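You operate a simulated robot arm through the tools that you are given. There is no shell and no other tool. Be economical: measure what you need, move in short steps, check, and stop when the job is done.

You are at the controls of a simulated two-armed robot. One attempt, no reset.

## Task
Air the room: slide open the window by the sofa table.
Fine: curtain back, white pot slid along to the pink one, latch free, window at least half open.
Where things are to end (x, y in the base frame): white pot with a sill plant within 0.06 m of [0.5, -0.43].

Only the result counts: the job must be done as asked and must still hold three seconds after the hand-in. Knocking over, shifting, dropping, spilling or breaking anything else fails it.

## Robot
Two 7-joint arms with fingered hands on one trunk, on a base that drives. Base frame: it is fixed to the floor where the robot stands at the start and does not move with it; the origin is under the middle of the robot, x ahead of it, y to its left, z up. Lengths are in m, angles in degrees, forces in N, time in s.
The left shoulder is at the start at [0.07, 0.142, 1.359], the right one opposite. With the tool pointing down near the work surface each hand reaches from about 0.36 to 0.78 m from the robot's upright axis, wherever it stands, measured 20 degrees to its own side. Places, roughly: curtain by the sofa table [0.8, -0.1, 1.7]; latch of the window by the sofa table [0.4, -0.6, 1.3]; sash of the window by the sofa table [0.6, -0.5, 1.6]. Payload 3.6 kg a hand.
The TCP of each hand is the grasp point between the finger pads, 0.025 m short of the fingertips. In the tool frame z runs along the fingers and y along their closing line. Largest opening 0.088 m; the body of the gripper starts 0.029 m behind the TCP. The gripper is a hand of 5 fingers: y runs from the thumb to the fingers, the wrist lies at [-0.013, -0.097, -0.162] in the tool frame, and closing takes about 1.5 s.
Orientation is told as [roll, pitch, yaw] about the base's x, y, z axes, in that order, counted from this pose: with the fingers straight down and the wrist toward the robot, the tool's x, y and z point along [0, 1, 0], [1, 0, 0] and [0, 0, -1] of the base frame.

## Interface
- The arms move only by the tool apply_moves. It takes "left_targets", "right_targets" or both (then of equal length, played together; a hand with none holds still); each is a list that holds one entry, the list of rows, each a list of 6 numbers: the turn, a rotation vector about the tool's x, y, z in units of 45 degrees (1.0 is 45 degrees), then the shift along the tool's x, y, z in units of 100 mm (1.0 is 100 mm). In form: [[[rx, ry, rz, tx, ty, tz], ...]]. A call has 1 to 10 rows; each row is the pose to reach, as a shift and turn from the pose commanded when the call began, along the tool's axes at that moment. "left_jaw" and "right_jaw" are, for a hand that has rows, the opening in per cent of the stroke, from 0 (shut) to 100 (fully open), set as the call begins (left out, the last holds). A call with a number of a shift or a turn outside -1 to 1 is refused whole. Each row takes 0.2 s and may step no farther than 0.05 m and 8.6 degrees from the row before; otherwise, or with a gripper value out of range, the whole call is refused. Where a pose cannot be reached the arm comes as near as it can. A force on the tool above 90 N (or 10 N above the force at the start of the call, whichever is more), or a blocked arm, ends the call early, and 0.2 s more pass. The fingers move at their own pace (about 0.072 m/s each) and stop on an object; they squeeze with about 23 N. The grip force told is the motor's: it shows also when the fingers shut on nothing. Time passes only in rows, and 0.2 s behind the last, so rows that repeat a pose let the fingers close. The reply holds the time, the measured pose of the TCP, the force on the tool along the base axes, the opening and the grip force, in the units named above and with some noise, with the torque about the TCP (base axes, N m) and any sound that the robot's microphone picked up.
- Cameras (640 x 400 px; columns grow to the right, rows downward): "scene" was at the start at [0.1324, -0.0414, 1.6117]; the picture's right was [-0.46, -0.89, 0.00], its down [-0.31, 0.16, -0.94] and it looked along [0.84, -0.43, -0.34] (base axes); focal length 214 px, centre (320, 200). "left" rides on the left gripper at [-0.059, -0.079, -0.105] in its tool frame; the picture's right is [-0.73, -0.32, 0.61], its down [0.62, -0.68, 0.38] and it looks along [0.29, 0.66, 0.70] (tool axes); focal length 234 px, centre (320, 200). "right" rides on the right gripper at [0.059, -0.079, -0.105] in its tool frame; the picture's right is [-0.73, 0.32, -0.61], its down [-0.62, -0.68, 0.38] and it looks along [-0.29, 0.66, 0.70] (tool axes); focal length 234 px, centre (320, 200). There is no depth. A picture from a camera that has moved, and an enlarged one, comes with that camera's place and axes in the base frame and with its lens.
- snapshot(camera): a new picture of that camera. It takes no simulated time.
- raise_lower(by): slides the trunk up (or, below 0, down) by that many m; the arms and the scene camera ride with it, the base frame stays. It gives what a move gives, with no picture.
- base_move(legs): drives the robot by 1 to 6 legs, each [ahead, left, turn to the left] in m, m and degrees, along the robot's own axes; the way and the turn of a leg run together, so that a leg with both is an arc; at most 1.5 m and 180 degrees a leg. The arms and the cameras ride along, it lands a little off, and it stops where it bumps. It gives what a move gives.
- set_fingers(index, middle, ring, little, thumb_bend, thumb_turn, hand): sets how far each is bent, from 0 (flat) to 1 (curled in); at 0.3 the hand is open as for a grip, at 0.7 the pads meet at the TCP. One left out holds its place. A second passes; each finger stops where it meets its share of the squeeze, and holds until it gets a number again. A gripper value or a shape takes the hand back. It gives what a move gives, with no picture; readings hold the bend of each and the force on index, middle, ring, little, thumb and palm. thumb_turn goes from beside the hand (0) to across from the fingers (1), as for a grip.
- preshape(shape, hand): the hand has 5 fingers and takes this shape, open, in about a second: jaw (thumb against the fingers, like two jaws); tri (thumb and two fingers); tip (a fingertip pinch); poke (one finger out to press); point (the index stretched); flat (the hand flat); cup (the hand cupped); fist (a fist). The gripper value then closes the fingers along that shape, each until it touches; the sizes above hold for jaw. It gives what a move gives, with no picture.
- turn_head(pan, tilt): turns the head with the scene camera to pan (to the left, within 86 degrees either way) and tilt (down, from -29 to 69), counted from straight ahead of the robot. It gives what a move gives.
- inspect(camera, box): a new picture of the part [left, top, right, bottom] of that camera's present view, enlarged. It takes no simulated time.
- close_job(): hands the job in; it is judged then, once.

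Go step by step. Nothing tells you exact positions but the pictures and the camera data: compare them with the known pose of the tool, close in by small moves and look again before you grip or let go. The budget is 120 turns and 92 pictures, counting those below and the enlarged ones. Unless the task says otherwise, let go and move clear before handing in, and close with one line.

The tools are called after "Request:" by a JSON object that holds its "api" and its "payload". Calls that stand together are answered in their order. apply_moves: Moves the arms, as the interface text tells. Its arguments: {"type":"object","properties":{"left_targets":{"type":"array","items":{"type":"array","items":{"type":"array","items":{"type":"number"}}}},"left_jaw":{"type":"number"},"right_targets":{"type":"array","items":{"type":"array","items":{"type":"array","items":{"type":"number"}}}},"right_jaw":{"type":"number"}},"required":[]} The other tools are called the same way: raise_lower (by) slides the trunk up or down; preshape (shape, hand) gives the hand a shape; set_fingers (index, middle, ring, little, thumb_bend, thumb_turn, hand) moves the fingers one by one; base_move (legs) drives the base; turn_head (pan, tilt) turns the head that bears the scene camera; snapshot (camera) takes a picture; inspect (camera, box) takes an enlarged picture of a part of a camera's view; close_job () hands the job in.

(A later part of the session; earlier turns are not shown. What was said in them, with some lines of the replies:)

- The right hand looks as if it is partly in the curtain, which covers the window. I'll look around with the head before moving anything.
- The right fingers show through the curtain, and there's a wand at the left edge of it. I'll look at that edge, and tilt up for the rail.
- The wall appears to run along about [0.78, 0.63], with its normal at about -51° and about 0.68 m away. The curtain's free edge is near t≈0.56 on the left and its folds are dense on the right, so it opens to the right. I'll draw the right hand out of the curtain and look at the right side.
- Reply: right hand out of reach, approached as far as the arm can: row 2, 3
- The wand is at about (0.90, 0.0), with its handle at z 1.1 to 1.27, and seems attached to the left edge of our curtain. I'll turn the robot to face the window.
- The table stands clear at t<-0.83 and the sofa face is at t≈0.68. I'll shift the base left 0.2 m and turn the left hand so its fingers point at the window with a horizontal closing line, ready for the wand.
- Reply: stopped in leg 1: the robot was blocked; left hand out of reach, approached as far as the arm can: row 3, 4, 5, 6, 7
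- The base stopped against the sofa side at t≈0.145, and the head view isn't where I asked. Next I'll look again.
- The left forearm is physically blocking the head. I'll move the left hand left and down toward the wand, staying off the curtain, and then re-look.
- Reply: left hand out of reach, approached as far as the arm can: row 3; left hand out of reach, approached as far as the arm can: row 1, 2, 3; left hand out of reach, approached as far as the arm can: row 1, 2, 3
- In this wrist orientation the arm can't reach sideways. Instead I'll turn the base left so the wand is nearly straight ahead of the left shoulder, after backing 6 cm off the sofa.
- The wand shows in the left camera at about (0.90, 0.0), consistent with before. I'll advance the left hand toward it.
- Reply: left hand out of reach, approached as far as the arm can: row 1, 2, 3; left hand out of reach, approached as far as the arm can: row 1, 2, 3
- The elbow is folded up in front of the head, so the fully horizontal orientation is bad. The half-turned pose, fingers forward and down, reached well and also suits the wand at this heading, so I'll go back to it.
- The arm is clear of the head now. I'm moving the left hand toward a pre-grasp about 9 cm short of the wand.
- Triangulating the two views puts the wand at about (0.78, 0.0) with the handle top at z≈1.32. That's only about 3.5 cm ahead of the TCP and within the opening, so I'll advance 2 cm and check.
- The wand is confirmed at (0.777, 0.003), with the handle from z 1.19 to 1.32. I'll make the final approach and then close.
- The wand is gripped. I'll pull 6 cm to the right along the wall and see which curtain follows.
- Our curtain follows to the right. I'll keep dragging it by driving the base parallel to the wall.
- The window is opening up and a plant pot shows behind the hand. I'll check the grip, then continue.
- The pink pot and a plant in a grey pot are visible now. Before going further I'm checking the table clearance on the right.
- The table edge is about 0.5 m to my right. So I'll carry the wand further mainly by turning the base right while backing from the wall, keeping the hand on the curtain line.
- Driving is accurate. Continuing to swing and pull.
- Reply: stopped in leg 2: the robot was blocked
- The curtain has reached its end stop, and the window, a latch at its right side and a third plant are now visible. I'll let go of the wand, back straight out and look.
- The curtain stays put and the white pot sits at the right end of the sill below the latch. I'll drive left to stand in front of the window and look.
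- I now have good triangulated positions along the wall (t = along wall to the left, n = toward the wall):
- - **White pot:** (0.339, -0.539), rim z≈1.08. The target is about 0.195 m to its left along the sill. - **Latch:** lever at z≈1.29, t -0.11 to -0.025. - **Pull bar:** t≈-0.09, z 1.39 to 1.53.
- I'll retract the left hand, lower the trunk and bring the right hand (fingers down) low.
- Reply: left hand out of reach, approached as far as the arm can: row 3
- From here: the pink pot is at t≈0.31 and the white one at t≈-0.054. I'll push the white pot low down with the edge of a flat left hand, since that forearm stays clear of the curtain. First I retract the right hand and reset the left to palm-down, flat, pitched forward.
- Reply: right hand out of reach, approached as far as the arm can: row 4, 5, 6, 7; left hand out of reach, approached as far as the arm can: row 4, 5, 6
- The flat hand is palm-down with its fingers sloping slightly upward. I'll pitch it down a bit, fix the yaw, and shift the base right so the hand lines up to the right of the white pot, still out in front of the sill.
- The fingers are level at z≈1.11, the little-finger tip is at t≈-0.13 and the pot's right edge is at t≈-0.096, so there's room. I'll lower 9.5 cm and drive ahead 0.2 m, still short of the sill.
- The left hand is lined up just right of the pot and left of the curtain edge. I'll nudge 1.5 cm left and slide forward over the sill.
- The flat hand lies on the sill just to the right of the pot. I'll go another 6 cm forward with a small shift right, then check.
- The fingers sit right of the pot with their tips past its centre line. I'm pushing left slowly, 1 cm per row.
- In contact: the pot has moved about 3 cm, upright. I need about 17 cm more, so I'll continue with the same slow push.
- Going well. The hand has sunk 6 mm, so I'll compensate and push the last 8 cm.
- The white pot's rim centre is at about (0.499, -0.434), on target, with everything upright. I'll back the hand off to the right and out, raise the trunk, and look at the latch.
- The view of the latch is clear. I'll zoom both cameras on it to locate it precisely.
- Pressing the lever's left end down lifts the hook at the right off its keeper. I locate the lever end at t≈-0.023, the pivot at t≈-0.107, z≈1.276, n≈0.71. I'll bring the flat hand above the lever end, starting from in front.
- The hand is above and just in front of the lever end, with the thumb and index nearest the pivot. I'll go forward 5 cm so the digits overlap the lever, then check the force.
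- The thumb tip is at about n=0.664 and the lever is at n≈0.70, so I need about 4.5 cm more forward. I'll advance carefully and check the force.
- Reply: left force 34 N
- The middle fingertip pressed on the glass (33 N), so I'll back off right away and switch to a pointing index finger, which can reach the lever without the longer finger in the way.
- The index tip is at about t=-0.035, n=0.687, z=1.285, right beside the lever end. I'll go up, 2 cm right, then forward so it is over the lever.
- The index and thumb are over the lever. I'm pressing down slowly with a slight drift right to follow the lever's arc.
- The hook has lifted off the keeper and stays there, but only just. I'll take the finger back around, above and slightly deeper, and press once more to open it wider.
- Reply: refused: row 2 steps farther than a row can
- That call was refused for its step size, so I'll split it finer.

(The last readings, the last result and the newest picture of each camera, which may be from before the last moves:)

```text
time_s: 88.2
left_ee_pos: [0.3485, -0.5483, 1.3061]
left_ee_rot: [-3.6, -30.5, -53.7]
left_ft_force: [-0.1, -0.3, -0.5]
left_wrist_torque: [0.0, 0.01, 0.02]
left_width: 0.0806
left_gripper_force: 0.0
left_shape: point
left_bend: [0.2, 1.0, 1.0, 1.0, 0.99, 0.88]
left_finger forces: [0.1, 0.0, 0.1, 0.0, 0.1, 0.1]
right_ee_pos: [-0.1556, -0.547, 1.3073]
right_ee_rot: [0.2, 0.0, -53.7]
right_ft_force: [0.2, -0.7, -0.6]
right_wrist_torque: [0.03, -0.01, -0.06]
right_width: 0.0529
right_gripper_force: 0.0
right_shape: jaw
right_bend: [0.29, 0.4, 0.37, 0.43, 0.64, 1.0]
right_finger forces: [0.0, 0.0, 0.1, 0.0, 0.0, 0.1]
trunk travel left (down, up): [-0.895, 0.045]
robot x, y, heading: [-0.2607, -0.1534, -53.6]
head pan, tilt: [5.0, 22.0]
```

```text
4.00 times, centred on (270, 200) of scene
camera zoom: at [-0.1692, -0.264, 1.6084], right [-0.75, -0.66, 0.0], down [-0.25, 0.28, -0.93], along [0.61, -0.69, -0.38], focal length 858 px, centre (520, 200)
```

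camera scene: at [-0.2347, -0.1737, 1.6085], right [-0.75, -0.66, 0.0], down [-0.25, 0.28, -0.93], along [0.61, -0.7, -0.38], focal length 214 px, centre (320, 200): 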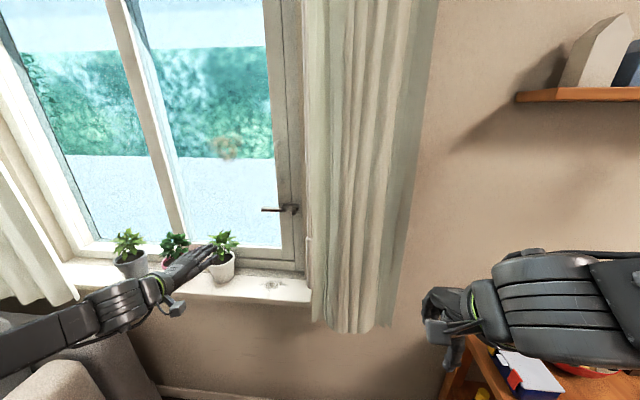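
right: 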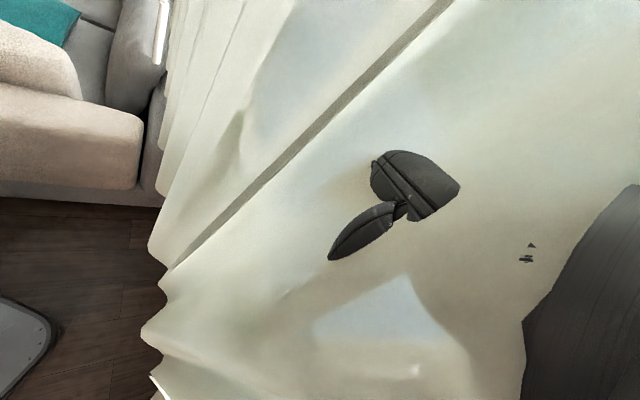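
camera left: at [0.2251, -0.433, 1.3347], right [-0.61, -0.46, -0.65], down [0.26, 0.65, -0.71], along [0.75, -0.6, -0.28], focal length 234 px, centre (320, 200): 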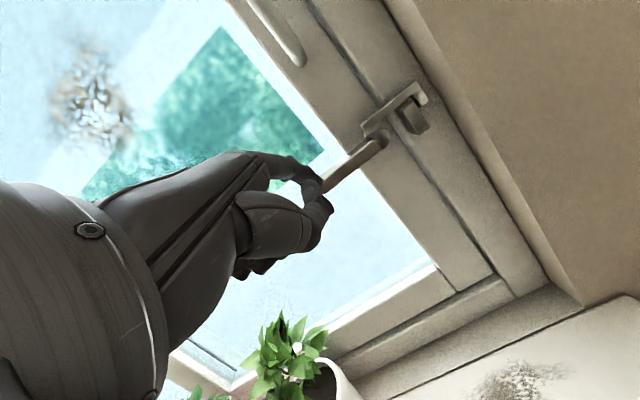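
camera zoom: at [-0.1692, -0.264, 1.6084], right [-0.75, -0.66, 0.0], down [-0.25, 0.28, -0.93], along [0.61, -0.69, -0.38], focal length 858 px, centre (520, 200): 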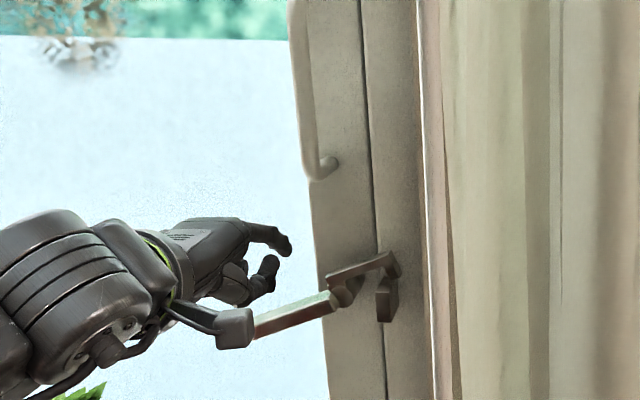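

Both digits sit above the tilted lever, a bit deeper now. Pressing down again while drifting right.

Request:
{"api": "apply_moves", "payload": {"left_targets": [[[0, 0, 0, 0, -0.1, 0.173], [0, 0, 0, 0, -0.2, 0.346], [0, 0, 0, -0.04, -0.26, 0.45], [0, 0, 0, -0.08, -0.32, 0.55], [0, 0, 0, -0.14, -0.38, 0.65], [0, 0, 0, -0.2, -0.44, 0.76], [0, 0, 0, -0.27, -0.5, 0.866], [0, 0, 0, -0.35, -0.53, 0.92]]]}}

Request:
{"api": "inspect", "payload": {"camera": "scene", "box": [200, 150, 340, 250]}}

```text
time_s: 90.0
left_ee_pos: [0.32, -0.5543, 1.2094]
left_ee_rot: [-4.2, -31.3, -53.2]
left_ft_force: [15.7, 29.9, 27.6]
left_wrist_torque: [-2.85, -0.25, 1.86]
left_width: 0.0
left_gripper_force: 0.1
left_shape: point
left_bend: [0.0, 1.0, 1.0, 1.0, 0.99, 0.88]
left_finger forces: [43.4, 0.0, 0.0, 0.1, 0.0, 0.1]
right_ee_pos: [-0.1539, -0.5298, 1.3122]
right_ee_rot: [-0.4, -0.6, -53.5]
right_ft_force: [-0.8, 0.5, 0.5]
right_wrist_torque: [0.04, -0.02, 0.03]
right_width: 0.053
right_gripper_force: 0.1
right_shape: jaw
right_bend: [0.29, 0.4, 0.37, 0.43, 0.64, 1.0]
right_finger forces: [0.0, 0.1, 0.1, 0.0, 0.0, 0.1]
trunk travel left (down, up): [-0.895, 0.045]
robot x, y, heading: [-0.2584, -0.1531, -53.7]
head pan, tilt: [5.0, 22.0]
```

```text
4.00 times, centred on (270, 200) of scene
camera zoom: at [-0.1669, -0.2445, 1.6099], right [-0.75, -0.66, 0.01], down [-0.25, 0.27, -0.93], along [0.61, -0.7, -0.37], focal length 858 px, centre (520, 200)
```

zoom: 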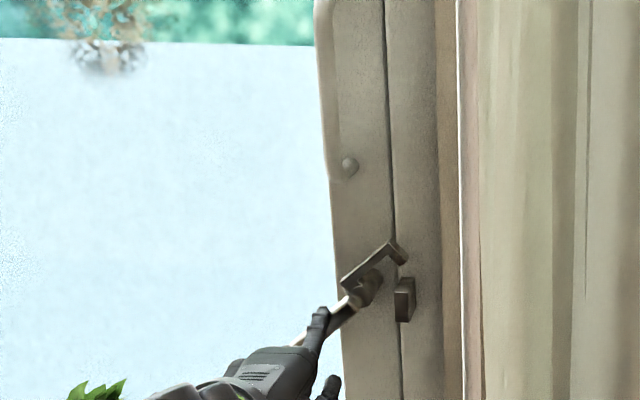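

The hook is now well clear and the lever seems to be at its stop (43 N). I'll ease off up and back, and check that it stays.

Request:
{"api": "apply_moves", "payload": {"left_targets": [[[0, 0, 0, 0.15, 0.1, -0.2], [0, 0, 0, 0.15, -0.1, -0.4], [0, 0, 0, 0.15, -0.45, -0.6], [0, 0, 0, 0.15, -0.8, -0.8]]]}}

Request:
{"api": "inspect", "payload": {"camera": "scene", "box": [200, 90, 340, 250]}}

```text
time_s: 91.0
left_ee_pos: [0.2664, -0.4682, 1.2301]
left_ee_rot: [-3.8, -30.6, -53.8]
left_ft_force: [-0.1, 0.4, 0.3]
left_wrist_torque: [0.02, -0.01, -0.01]
left_width: 0.0
left_gripper_force: 0.0
left_shape: point
left_bend: [0.2, 1.0, 1.0, 1.0, 0.99, 0.88]
left_finger forces: [0.0, 0.1, 0.0, 0.0, 0.1, 0.1]
right_ee_pos: [-0.1583, -0.5425, 1.309]
right_ee_rot: [0.1, -0.2, -53.7]
right_ft_force: [-1.0, 0.2, 0.7]
right_wrist_torque: [0.03, 0.0, 0.03]
right_width: 0.0533
right_gripper_force: 0.0
right_shape: jaw
right_bend: [0.29, 0.4, 0.37, 0.43, 0.64, 1.0]
right_finger forces: [0.0, 0.1, 0.1, 0.1, 0.0, 0.0]
trunk travel left (down, up): [-0.895, 0.045]
robot x, y, heading: [-0.2617, -0.1495, -53.6]
head pan, tilt: [5.0, 22.0]
```

```text
2.50 times, centred on (270, 170) of scene
camera zoom: at [-0.1711, -0.2602, 1.6087], right [-0.75, -0.66, 0.0], down [-0.25, 0.28, -0.93], along [0.61, -0.7, -0.37], focal length 536 px, centre (445, 275)
```

zoom: 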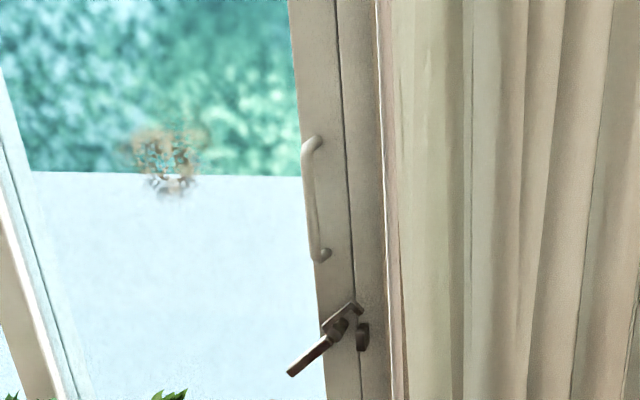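

The latch stays free. The pull bar is at about t=-0.097, n≈0.68, z 1.385 to 1.525. I'll make a single straight index finger and go to its right side to push the sash left, raising the hand first.

Request:
{"api": "set_fingers", "payload": {"hand": "left", "index": 0, "middle": 1, "ring": 1, "little": 1, "thumb_bend": 0.4, "thumb_turn": 0}}

Request:
{"api": "apply_moves", "payload": {"left_targets": [[[0, 0, 0, -0.1, 0.23, -0.4], [0, 0, 0, -0.25, 0.46, -0.8], [0, 0, 0, -0.5, 0.55, -0.95]]]}}

Request:
{"api": "apply_moves", "payload": {"left_targets": [[[0, 0, 0, -0.1, 0.17, -0.3], [0, 0, 0, -0.15, 0.33, -0.57]]]}}

Request:
{"api": "inspect", "payload": {"camera": "scene", "box": [180, 70, 360, 230]}}

Request:
{"api": "snapshot", "payload": {"camera": "left"}}

```text
time_s: 92.0
left_ee_pos: [0.27, -0.4719, 1.2312]
left_ee_rot: [-3.8, -30.6, -53.7]
left_ft_force: [0.1, -0.4, -0.1]
left_wrist_torque: [-0.03, 0.03, -0.02]
left_width: 0.1157
left_gripper_force: 0.0
left_shape: fingers
left_bend: [0.0, 1.0, 1.0, 1.0, 0.4, 0.0]
left_finger forces: [0.1, 0.0, 0.0, 0.0, 0.1, 0.0]
right_ee_pos: [-0.1578, -0.5448, 1.309]
right_ee_rot: [0.0, -0.1, -53.6]
right_ft_force: [-0.4, 0.2, -0.8]
right_wrist_torque: [0.0, 0.01, 0.01]
right_width: 0.053
right_gripper_force: 0.1
right_shape: jaw
right_bend: [0.29, 0.4, 0.37, 0.43, 0.64, 1.0]
right_finger forces: [0.0, 0.1, 0.0, 0.1, 0.0, 0.1]
trunk travel left (down, up): [-0.895, 0.045]
robot x, y, heading: [-0.2605, -0.154, -53.3]
head pan, tilt: [5.0, 22.0]
```

```text
time_s: 92.8
left_ee_pos: [0.2305, -0.494, 1.345]
left_ee_rot: [-3.7, -30.6, -53.8]
left_ft_force: [0.4, -0.1, 0.5]
left_wrist_torque: [0.05, 0.06, 0.04]
left_width: 0.1157
left_gripper_force: 0.0
left_shape: fingers
left_bend: [0.0, 1.0, 1.0, 1.0, 0.4, 0.0]
left_finger forces: [0.0, 0.0, 0.1, 0.0, 0.0, 0.0]
right_ee_pos: [-0.158, -0.5455, 1.3071]
right_ee_rot: [0.2, -0.1, -53.7]
right_ft_force: [0.3, 0.0, -0.1]
right_wrist_torque: [0.01, 0.04, -0.03]
right_width: 0.0533
right_gripper_force: 0.1
right_shape: jaw
right_bend: [0.29, 0.4, 0.37, 0.43, 0.64, 1.0]
right_finger forces: [0.1, 0.0, 0.0, 0.1, 0.0, 0.0]
trunk travel left (down, up): [-0.895, 0.045]
robot x, y, heading: [-0.2615, -0.156, -53.8]
head pan, tilt: [5.0, 22.0]
```

```text
time_s: 93.4
left_ee_pos: [0.22, -0.4993, 1.4103]
left_ee_rot: [-3.7, -30.6, -53.7]
left_ft_force: [0.3, -0.2, 0.8]
left_wrist_torque: [0.03, 0.0, 0.02]
left_width: 0.116
left_gripper_force: 0.1
left_shape: fingers
left_bend: [0.0, 1.0, 1.0, 1.0, 0.4, 0.0]
left_finger forces: [0.1, 0.0, 0.0, 0.1, 0.0, 0.1]
right_ee_pos: [-0.1586, -0.5449, 1.309]
right_ee_rot: [0.3, -0.1, -53.7]
right_ft_force: [0.6, -0.1, -0.4]
right_wrist_torque: [-0.01, 0.03, 0.0]
right_width: 0.053
right_gripper_force: 0.1
right_shape: jaw
right_bend: [0.29, 0.4, 0.37, 0.43, 0.64, 1.0]
right_finger forces: [0.0, 0.0, 0.1, 0.0, 0.1, 0.0]
trunk travel left (down, up): [-0.895, 0.045]
robot x, y, heading: [-0.2605, -0.1507, -53.4]
head pan, tilt: [5.0, 22.0]
```

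```text
2.50 times, centred on (270, 150) of scene
camera zoom: at [-0.1714, -0.2627, 1.6086], right [-0.75, -0.66, 0.0], down [-0.25, 0.28, -0.93], along [0.61, -0.7, -0.37], focal length 536 px, centre (445, 325)
```

zoom: 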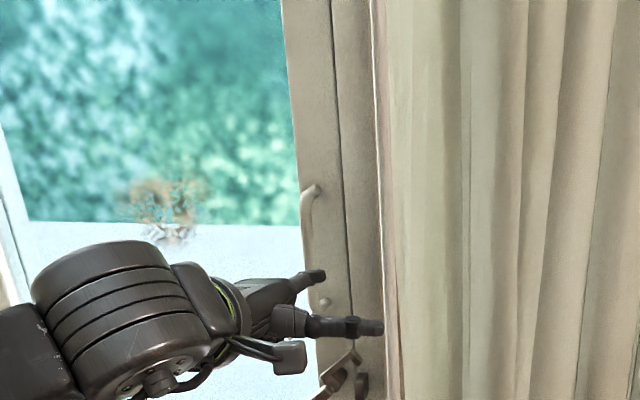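

```text
19 pictures are left
camera left: at [0.1041, -0.4302, 1.4639], right [-0.61, -0.46, -0.65], down [0.26, 0.65, -0.71], along [0.75, -0.6, -0.28], focal length 234 px, centre (320, 200)
```

left: 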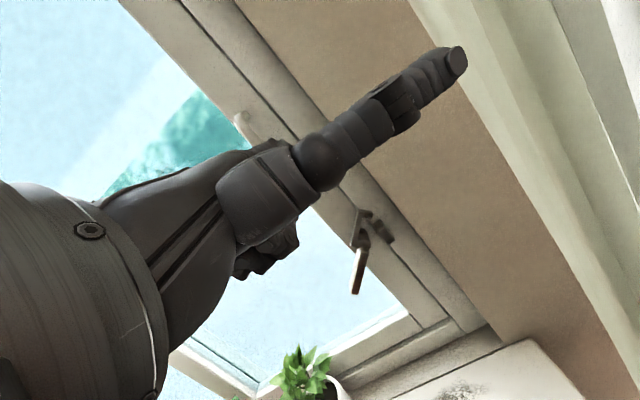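

The thumb sticks out toward the curtain, so I'll fold it. The index tip is at about t=-0.14, n=0.60, z=1.46, to the right of the bar. After that I'll shift slightly right and go forward.

Request:
{"api": "set_fingers", "payload": {"hand": "left", "index": 0, "thumb_bend": 0.99, "thumb_turn": 0.88}}

Request:
{"api": "apply_moves", "payload": {"left_targets": [[[0, 0, 0, -0.12, 0.1, 0.06], [0, 0, 0, -0.15, 0.3, 0.17], [0, 0, 0, -0.15, 0.5, 0.29], [0, 0, 0, -0.15, 0.7, 0.4], [0, 0, 0, -0.15, 0.83, 0.48]]]}}

Request:
{"api": "inspect", "payload": {"camera": "scene", "box": [180, 70, 360, 230]}}

Request:
{"api": "snapshot", "payload": {"camera": "left"}}

```text
time_s: 94.4
left_ee_pos: [0.2216, -0.4985, 1.4121]
left_ee_rot: [-3.7, -30.7, -53.7]
left_ft_force: [0.0, -0.7, -0.7]
left_wrist_torque: [0.01, -0.01, -0.02]
left_width: 0.0372
left_gripper_force: 0.0
left_shape: fingers
left_bend: [0.0, 1.0, 1.0, 1.0, 0.99, 0.9]
left_finger forces: [0.0, 0.1, 0.0, 0.0, 0.0, 0.0]
right_ee_pos: [-0.1561, -0.545, 1.3081]
right_ee_rot: [0.1, -0.1, -53.6]
right_ft_force: [-1.0, -0.6, -1.3]
right_wrist_torque: [-0.01, 0.03, 0.01]
right_width: 0.0532
right_gripper_force: 0.0
right_shape: jaw
right_bend: [0.29, 0.4, 0.37, 0.43, 0.64, 1.0]
right_finger forces: [0.0, 0.0, 0.0, 0.0, 0.0, 0.0]
trunk travel left (down, up): [-0.895, 0.045]
robot x, y, heading: [-0.2611, -0.1562, -53.8]
head pan, tilt: [5.0, 22.0]
```

```text
time_s: 95.6
left_ee_pos: [0.2619, -0.5892, 1.4128]
left_ee_rot: [-3.7, -30.6, -53.8]
left_ft_force: [0.1, 0.1, 0.2]
left_wrist_torque: [0.02, 0.01, -0.03]
left_width: 0.0367
left_gripper_force: 0.1
left_shape: fingers
left_bend: [0.0, 1.0, 1.0, 1.0, 0.99, 0.9]
left_finger forces: [0.0, 0.1, 0.0, 0.0, 0.1, 0.1]
right_ee_pos: [-0.1584, -0.5465, 1.3079]
right_ee_rot: [0.2, -0.1, -53.5]
right_ft_force: [-0.2, -0.5, -1.5]
right_wrist_torque: [-0.01, 0.0, -0.02]
right_width: 0.0529
right_gripper_force: 0.1
right_shape: jaw
right_bend: [0.29, 0.4, 0.37, 0.43, 0.64, 1.0]
right_finger forces: [0.0, 0.0, 0.0, 0.0, 0.0, 0.0]
trunk travel left (down, up): [-0.895, 0.045]
robot x, y, heading: [-0.2614, -0.1566, -53.6]
head pan, tilt: [5.0, 22.0]
```

```text
2.50 times, centred on (270, 150) of scene
camera zoom: at [-0.1698, -0.263, 1.6085], right [-0.75, -0.66, 0.0], down [-0.25, 0.28, -0.93], along [0.61, -0.7, -0.38], focal length 536 px, centre (445, 325)
```

zoom: 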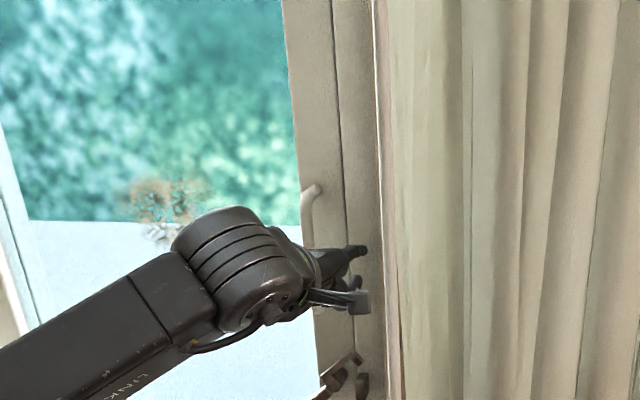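

```text
17 pictures are left
camera left: at [0.1473, -0.5199, 1.4649], right [-0.61, -0.46, -0.65], down [0.26, 0.65, -0.71], along [0.75, -0.6, -0.28], focal length 234 px, centre (320, 200)
```

left: 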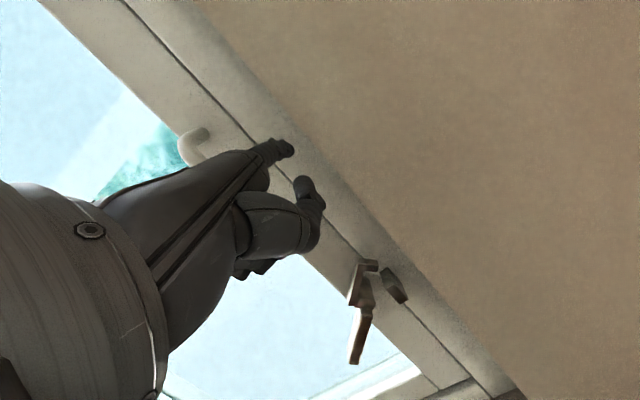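

The index finger is right of the bar with no contact force. I'll push left 8 cm slowly and see whether the sash follows.

Request:
{"api": "apply_moves", "payload": {"left_targets": [[[0, 0, 0, 0.1, 0, 0], [0, 0, 0, 0.2, 0, 0], [0, 0, 0, 0.3, 0, 0], [0, 0, 0, 0.4, 0, 0], [0, 0, 0, 0.5, 0, 0], [0, 0, 0, 0.6, 0, 0], [0, 0, 0, 0.7, 0, 0], [0, 0, 0, 0.85, 0, 0]]]}}

Request:
{"api": "inspect", "payload": {"camera": "scene", "box": [160, 50, 380, 250]}}

```text
time_s: 97.4
left_ee_pos: [0.3323, -0.5387, 1.4077]
left_ee_rot: [-3.7, -30.7, -53.6]
left_ft_force: [-0.6, 0.2, 0.3]
left_wrist_torque: [-0.01, -0.05, -0.05]
left_width: 0.0371
left_gripper_force: 0.6
left_shape: fingers
left_bend: [0.0, 1.0, 1.0, 1.0, 0.99, 0.9]
left_finger forces: [1.0, 0.1, 0.1, 0.1, 0.0, 0.0]
right_ee_pos: [-0.1589, -0.5456, 1.3086]
right_ee_rot: [0.1, -0.1, -53.6]
right_ft_force: [0.3, 0.6, -0.1]
right_wrist_torque: [0.0, 0.01, 0.02]
right_width: 0.0531
right_gripper_force: 0.1
right_shape: jaw
right_bend: [0.29, 0.4, 0.37, 0.43, 0.64, 1.0]
right_finger forces: [0.0, 0.0, 0.0, 0.0, 0.1, 0.0]
trunk travel left (down, up): [-0.895, 0.045]
robot x, y, heading: [-0.2638, -0.1521, -53.5]
head pan, tilt: [5.0, 22.0]
```

```text
2.00 times, centred on (270, 150) of scene
camera zoom: at [-0.17, -0.2617, 1.6086], right [-0.75, -0.66, 0.0], down [-0.25, 0.28, -0.93], along [0.61, -0.7, -0.37], focal length 429 px, centre (420, 300)
```

zoom: 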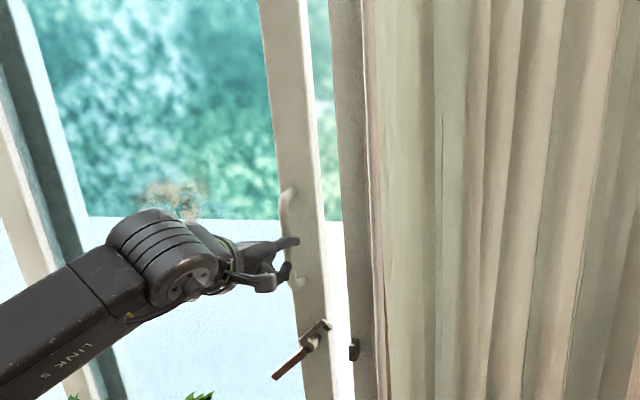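

The sash is sliding. I'll keep pushing by driving the base left along the wall.

Request:
{"api": "base_move", "payload": {"legs": [[0, 0.15, 0]]}}

Request:
{"api": "snapshot", "payload": {"camera": "scene"}}

```text
time_s: 98.8
left_ee_pos: [0.4524, -0.4522, 1.4085]
left_ee_rot: [-3.6, -30.6, -53.9]
left_ft_force: [-0.4, -1.1, -0.4]
left_wrist_torque: [0.03, 0.0, -0.04]
left_width: 0.0373
left_gripper_force: 0.0
left_shape: fingers
left_bend: [0.0, 1.0, 1.0, 1.0, 0.99, 0.9]
left_finger forces: [0.1, 0.1, 0.0, 0.2, 0.0, 0.0]
right_ee_pos: [-0.0374, -0.4562, 1.3088]
right_ee_rot: [0.3, -0.1, -53.7]
right_ft_force: [-0.7, -0.1, 0.8]
right_wrist_torque: [0.06, -0.02, 0.01]
right_width: 0.0533
right_gripper_force: 0.1
right_shape: jaw
right_bend: [0.29, 0.4, 0.37, 0.43, 0.64, 1.0]
right_finger forces: [0.0, 0.0, 0.1, 0.0, 0.0, 0.0]
trunk travel left (down, up): [-0.895, 0.045]
robot x, y, heading: [-0.1355, -0.066, -53.5]
head pan, tilt: [5.0, 22.0]
```

```text
15 pictures are left
camera scene: at [-0.0507, -0.1747, 1.6086], right [-0.75, -0.66, 0.0], down [-0.24, 0.28, -0.93], along [0.61, -0.7, -0.37], focal length 214 px, centre (320, 200)
```

scene: 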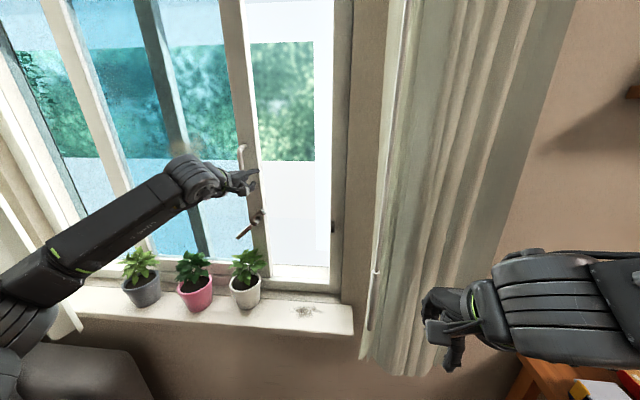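

The window is about 40% open by my estimate. I'm pushing another 15 cm.

Request:
{"api": "base_move", "payload": {"legs": [[0, 0.15, 0]]}}

Request:
{"api": "snapshot", "payload": {"camera": "scene"}}

```text
time_s: 100.2
left_ee_pos: [0.5687, -0.3671, 1.409]
left_ee_rot: [-3.6, -30.5, -54.1]
left_ft_force: [-0.5, -0.9, 0.2]
left_wrist_torque: [0.01, -0.05, 0.0]
left_width: 0.0372
left_gripper_force: 0.0
left_shape: fingers
left_bend: [0.0, 1.0, 1.0, 1.0, 0.99, 0.9]
left_finger forces: [0.0, 0.1, 0.1, 0.0, 0.0, 0.1]
right_ee_pos: [0.0791, -0.3707, 1.3068]
right_ee_rot: [0.4, -0.1, -53.9]
right_ft_force: [0.1, -0.6, 0.3]
right_wrist_torque: [0.03, -0.03, -0.03]
right_width: 0.0533
right_gripper_force: 0.2
right_shape: jaw
right_bend: [0.29, 0.4, 0.37, 0.43, 0.64, 1.0]
right_finger forces: [0.1, 0.0, 0.0, 0.1, 0.0, 0.0]
trunk travel left (down, up): [-0.895, 0.045]
robot x, y, heading: [-0.0173, 0.0262, -53.8]
head pan, tilt: [5.0, 22.0]
```

```text
14 pictures are left
camera scene: at [0.0682, -0.0884, 1.6085], right [-0.75, -0.66, 0.0], down [-0.24, 0.28, -0.93], along [0.61, -0.7, -0.37], focal length 214 px, centre (320, 200)
```

scene: 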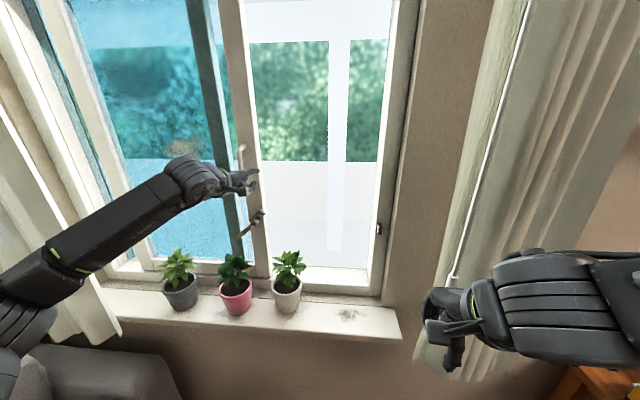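

The sash has moved about 0.34 m of an estimated 0.48 m, well past half. I'll release by moving right slightly, backing out and driving away from the window, then check everything.

Request:
{"api": "apply_moves", "payload": {"left_targets": [[[0, 0, 0, -0.15, 0, 0], [0, 0, 0, -0.3, 0, 0], [0, 0, 0, -0.3, -0.3, -0.17], [0, 0, 0, -0.3, -0.6, -0.35], [0, 0, 0, -0.3, -0.866, -0.5]]]}}

Request:
{"api": "base_move", "payload": {"legs": [[-0.3, 0, 0]]}}

Request:
{"api": "snapshot", "payload": {"camera": "scene"}}

```text
time_s: 101.4
left_ee_pos: [0.4898, -0.2971, 1.4091]
left_ee_rot: [-3.7, -30.6, -53.9]
left_ft_force: [-1.2, 0.0, 0.7]
left_wrist_torque: [0.02, 0.01, 0.0]
left_width: 0.0373
left_gripper_force: 0.0
left_shape: fingers
left_bend: [0.0, 1.0, 1.0, 1.0, 0.99, 0.9]
left_finger forces: [0.1, 0.1, 0.0, 0.0, 0.0, 0.1]
right_ee_pos: [0.0813, -0.3675, 1.3086]
right_ee_rot: [0.2, -0.2, -54.0]
right_ft_force: [0.9, -0.3, 0.2]
right_wrist_torque: [0.01, 0.0, -0.04]
right_width: 0.0532
right_gripper_force: 0.0
right_shape: jaw
right_bend: [0.29, 0.4, 0.37, 0.43, 0.64, 1.0]
right_finger forces: [0.0, 0.0, 0.0, 0.1, 0.0, 0.0]
trunk travel left (down, up): [-0.895, 0.045]
robot x, y, heading: [-0.0188, 0.0292, -54.0]
head pan, tilt: [5.0, 22.0]
```

```text
time_s: 103.4
left_ee_pos: [0.3181, -0.0573, 1.4069]
left_ee_rot: [-3.7, -30.5, -53.9]
left_ft_force: [-0.6, 0.5, -0.3]
left_wrist_torque: [-0.02, 0.02, 0.01]
left_width: 0.0371
left_gripper_force: 0.0
left_shape: fingers
left_bend: [0.0, 1.0, 1.0, 1.0, 0.99, 0.9]
left_finger forces: [0.0, 0.1, 0.1, 0.1, 0.1, 0.0]
right_ee_pos: [-0.0915, -0.129, 1.3079]
right_ee_rot: [0.2, 0.0, -53.8]
right_ft_force: [0.6, -0.2, 0.7]
right_wrist_torque: [0.01, -0.01, -0.01]
right_width: 0.0531
right_gripper_force: 0.1
right_shape: jaw
right_bend: [0.29, 0.4, 0.37, 0.43, 0.64, 1.0]
right_finger forces: [0.0, 0.0, 0.0, 0.0, 0.0, 0.0]
trunk travel left (down, up): [-0.895, 0.045]
robot x, y, heading: [-0.1967, 0.2655, -53.8]
head pan, tilt: [5.0, 22.0]
```

```text
13 pictures are left
camera scene: at [-0.1014, 0.1539, 1.6083], right [-0.75, -0.66, 0.0], down [-0.25, 0.28, -0.93], along [0.61, -0.7, -0.38], focal length 214 px, centre (320, 200)
```

scene: 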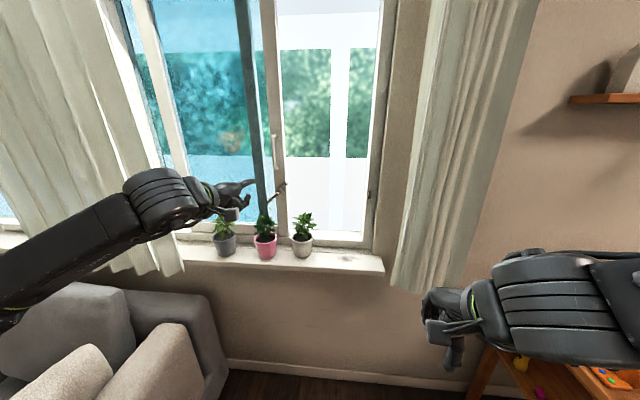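

The window is wide open, the pots are upright and the curtain is parked. I'll zoom in for one last check on the pot position, latch and sill.

Request:
{"api": "inspect", "payload": {"camera": "scene", "box": [190, 150, 400, 290]}}

```text
2.86 times, centred on (295, 220) of scene
camera zoom: at [-0.1014, 0.1539, 1.6083], right [-0.75, -0.66, 0.0], down [-0.25, 0.28, -0.93], along [0.61, -0.7, -0.38], focal length 613 px, centre (391, 143)
```

zoom: 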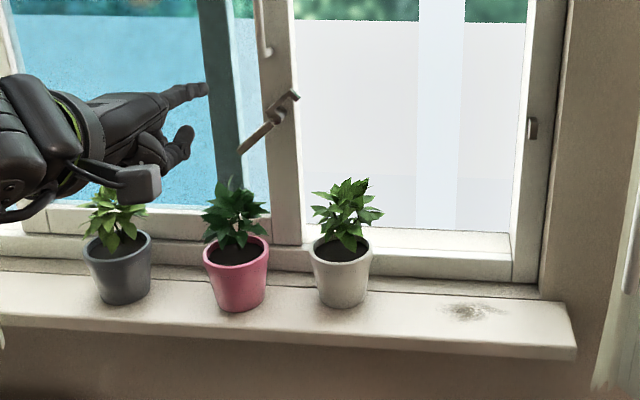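

The white pot is at about (0.51, -0.43), within tolerance. The latch is free, the window is about 70% open, the curtain is back and the hands are clear, so I'm handing in.

Request:
{"api": "close_job", "payload": {}}

```text
The job is handed in.
```

The window by the sofa table is open about 70% by my estimate, with the curtain drawn back, the white pot slid along beside the pink one within its tolerance, and the latch free. Nothing was knocked over, though the base bumped the sofa once and a fingertip pressed on the glass.
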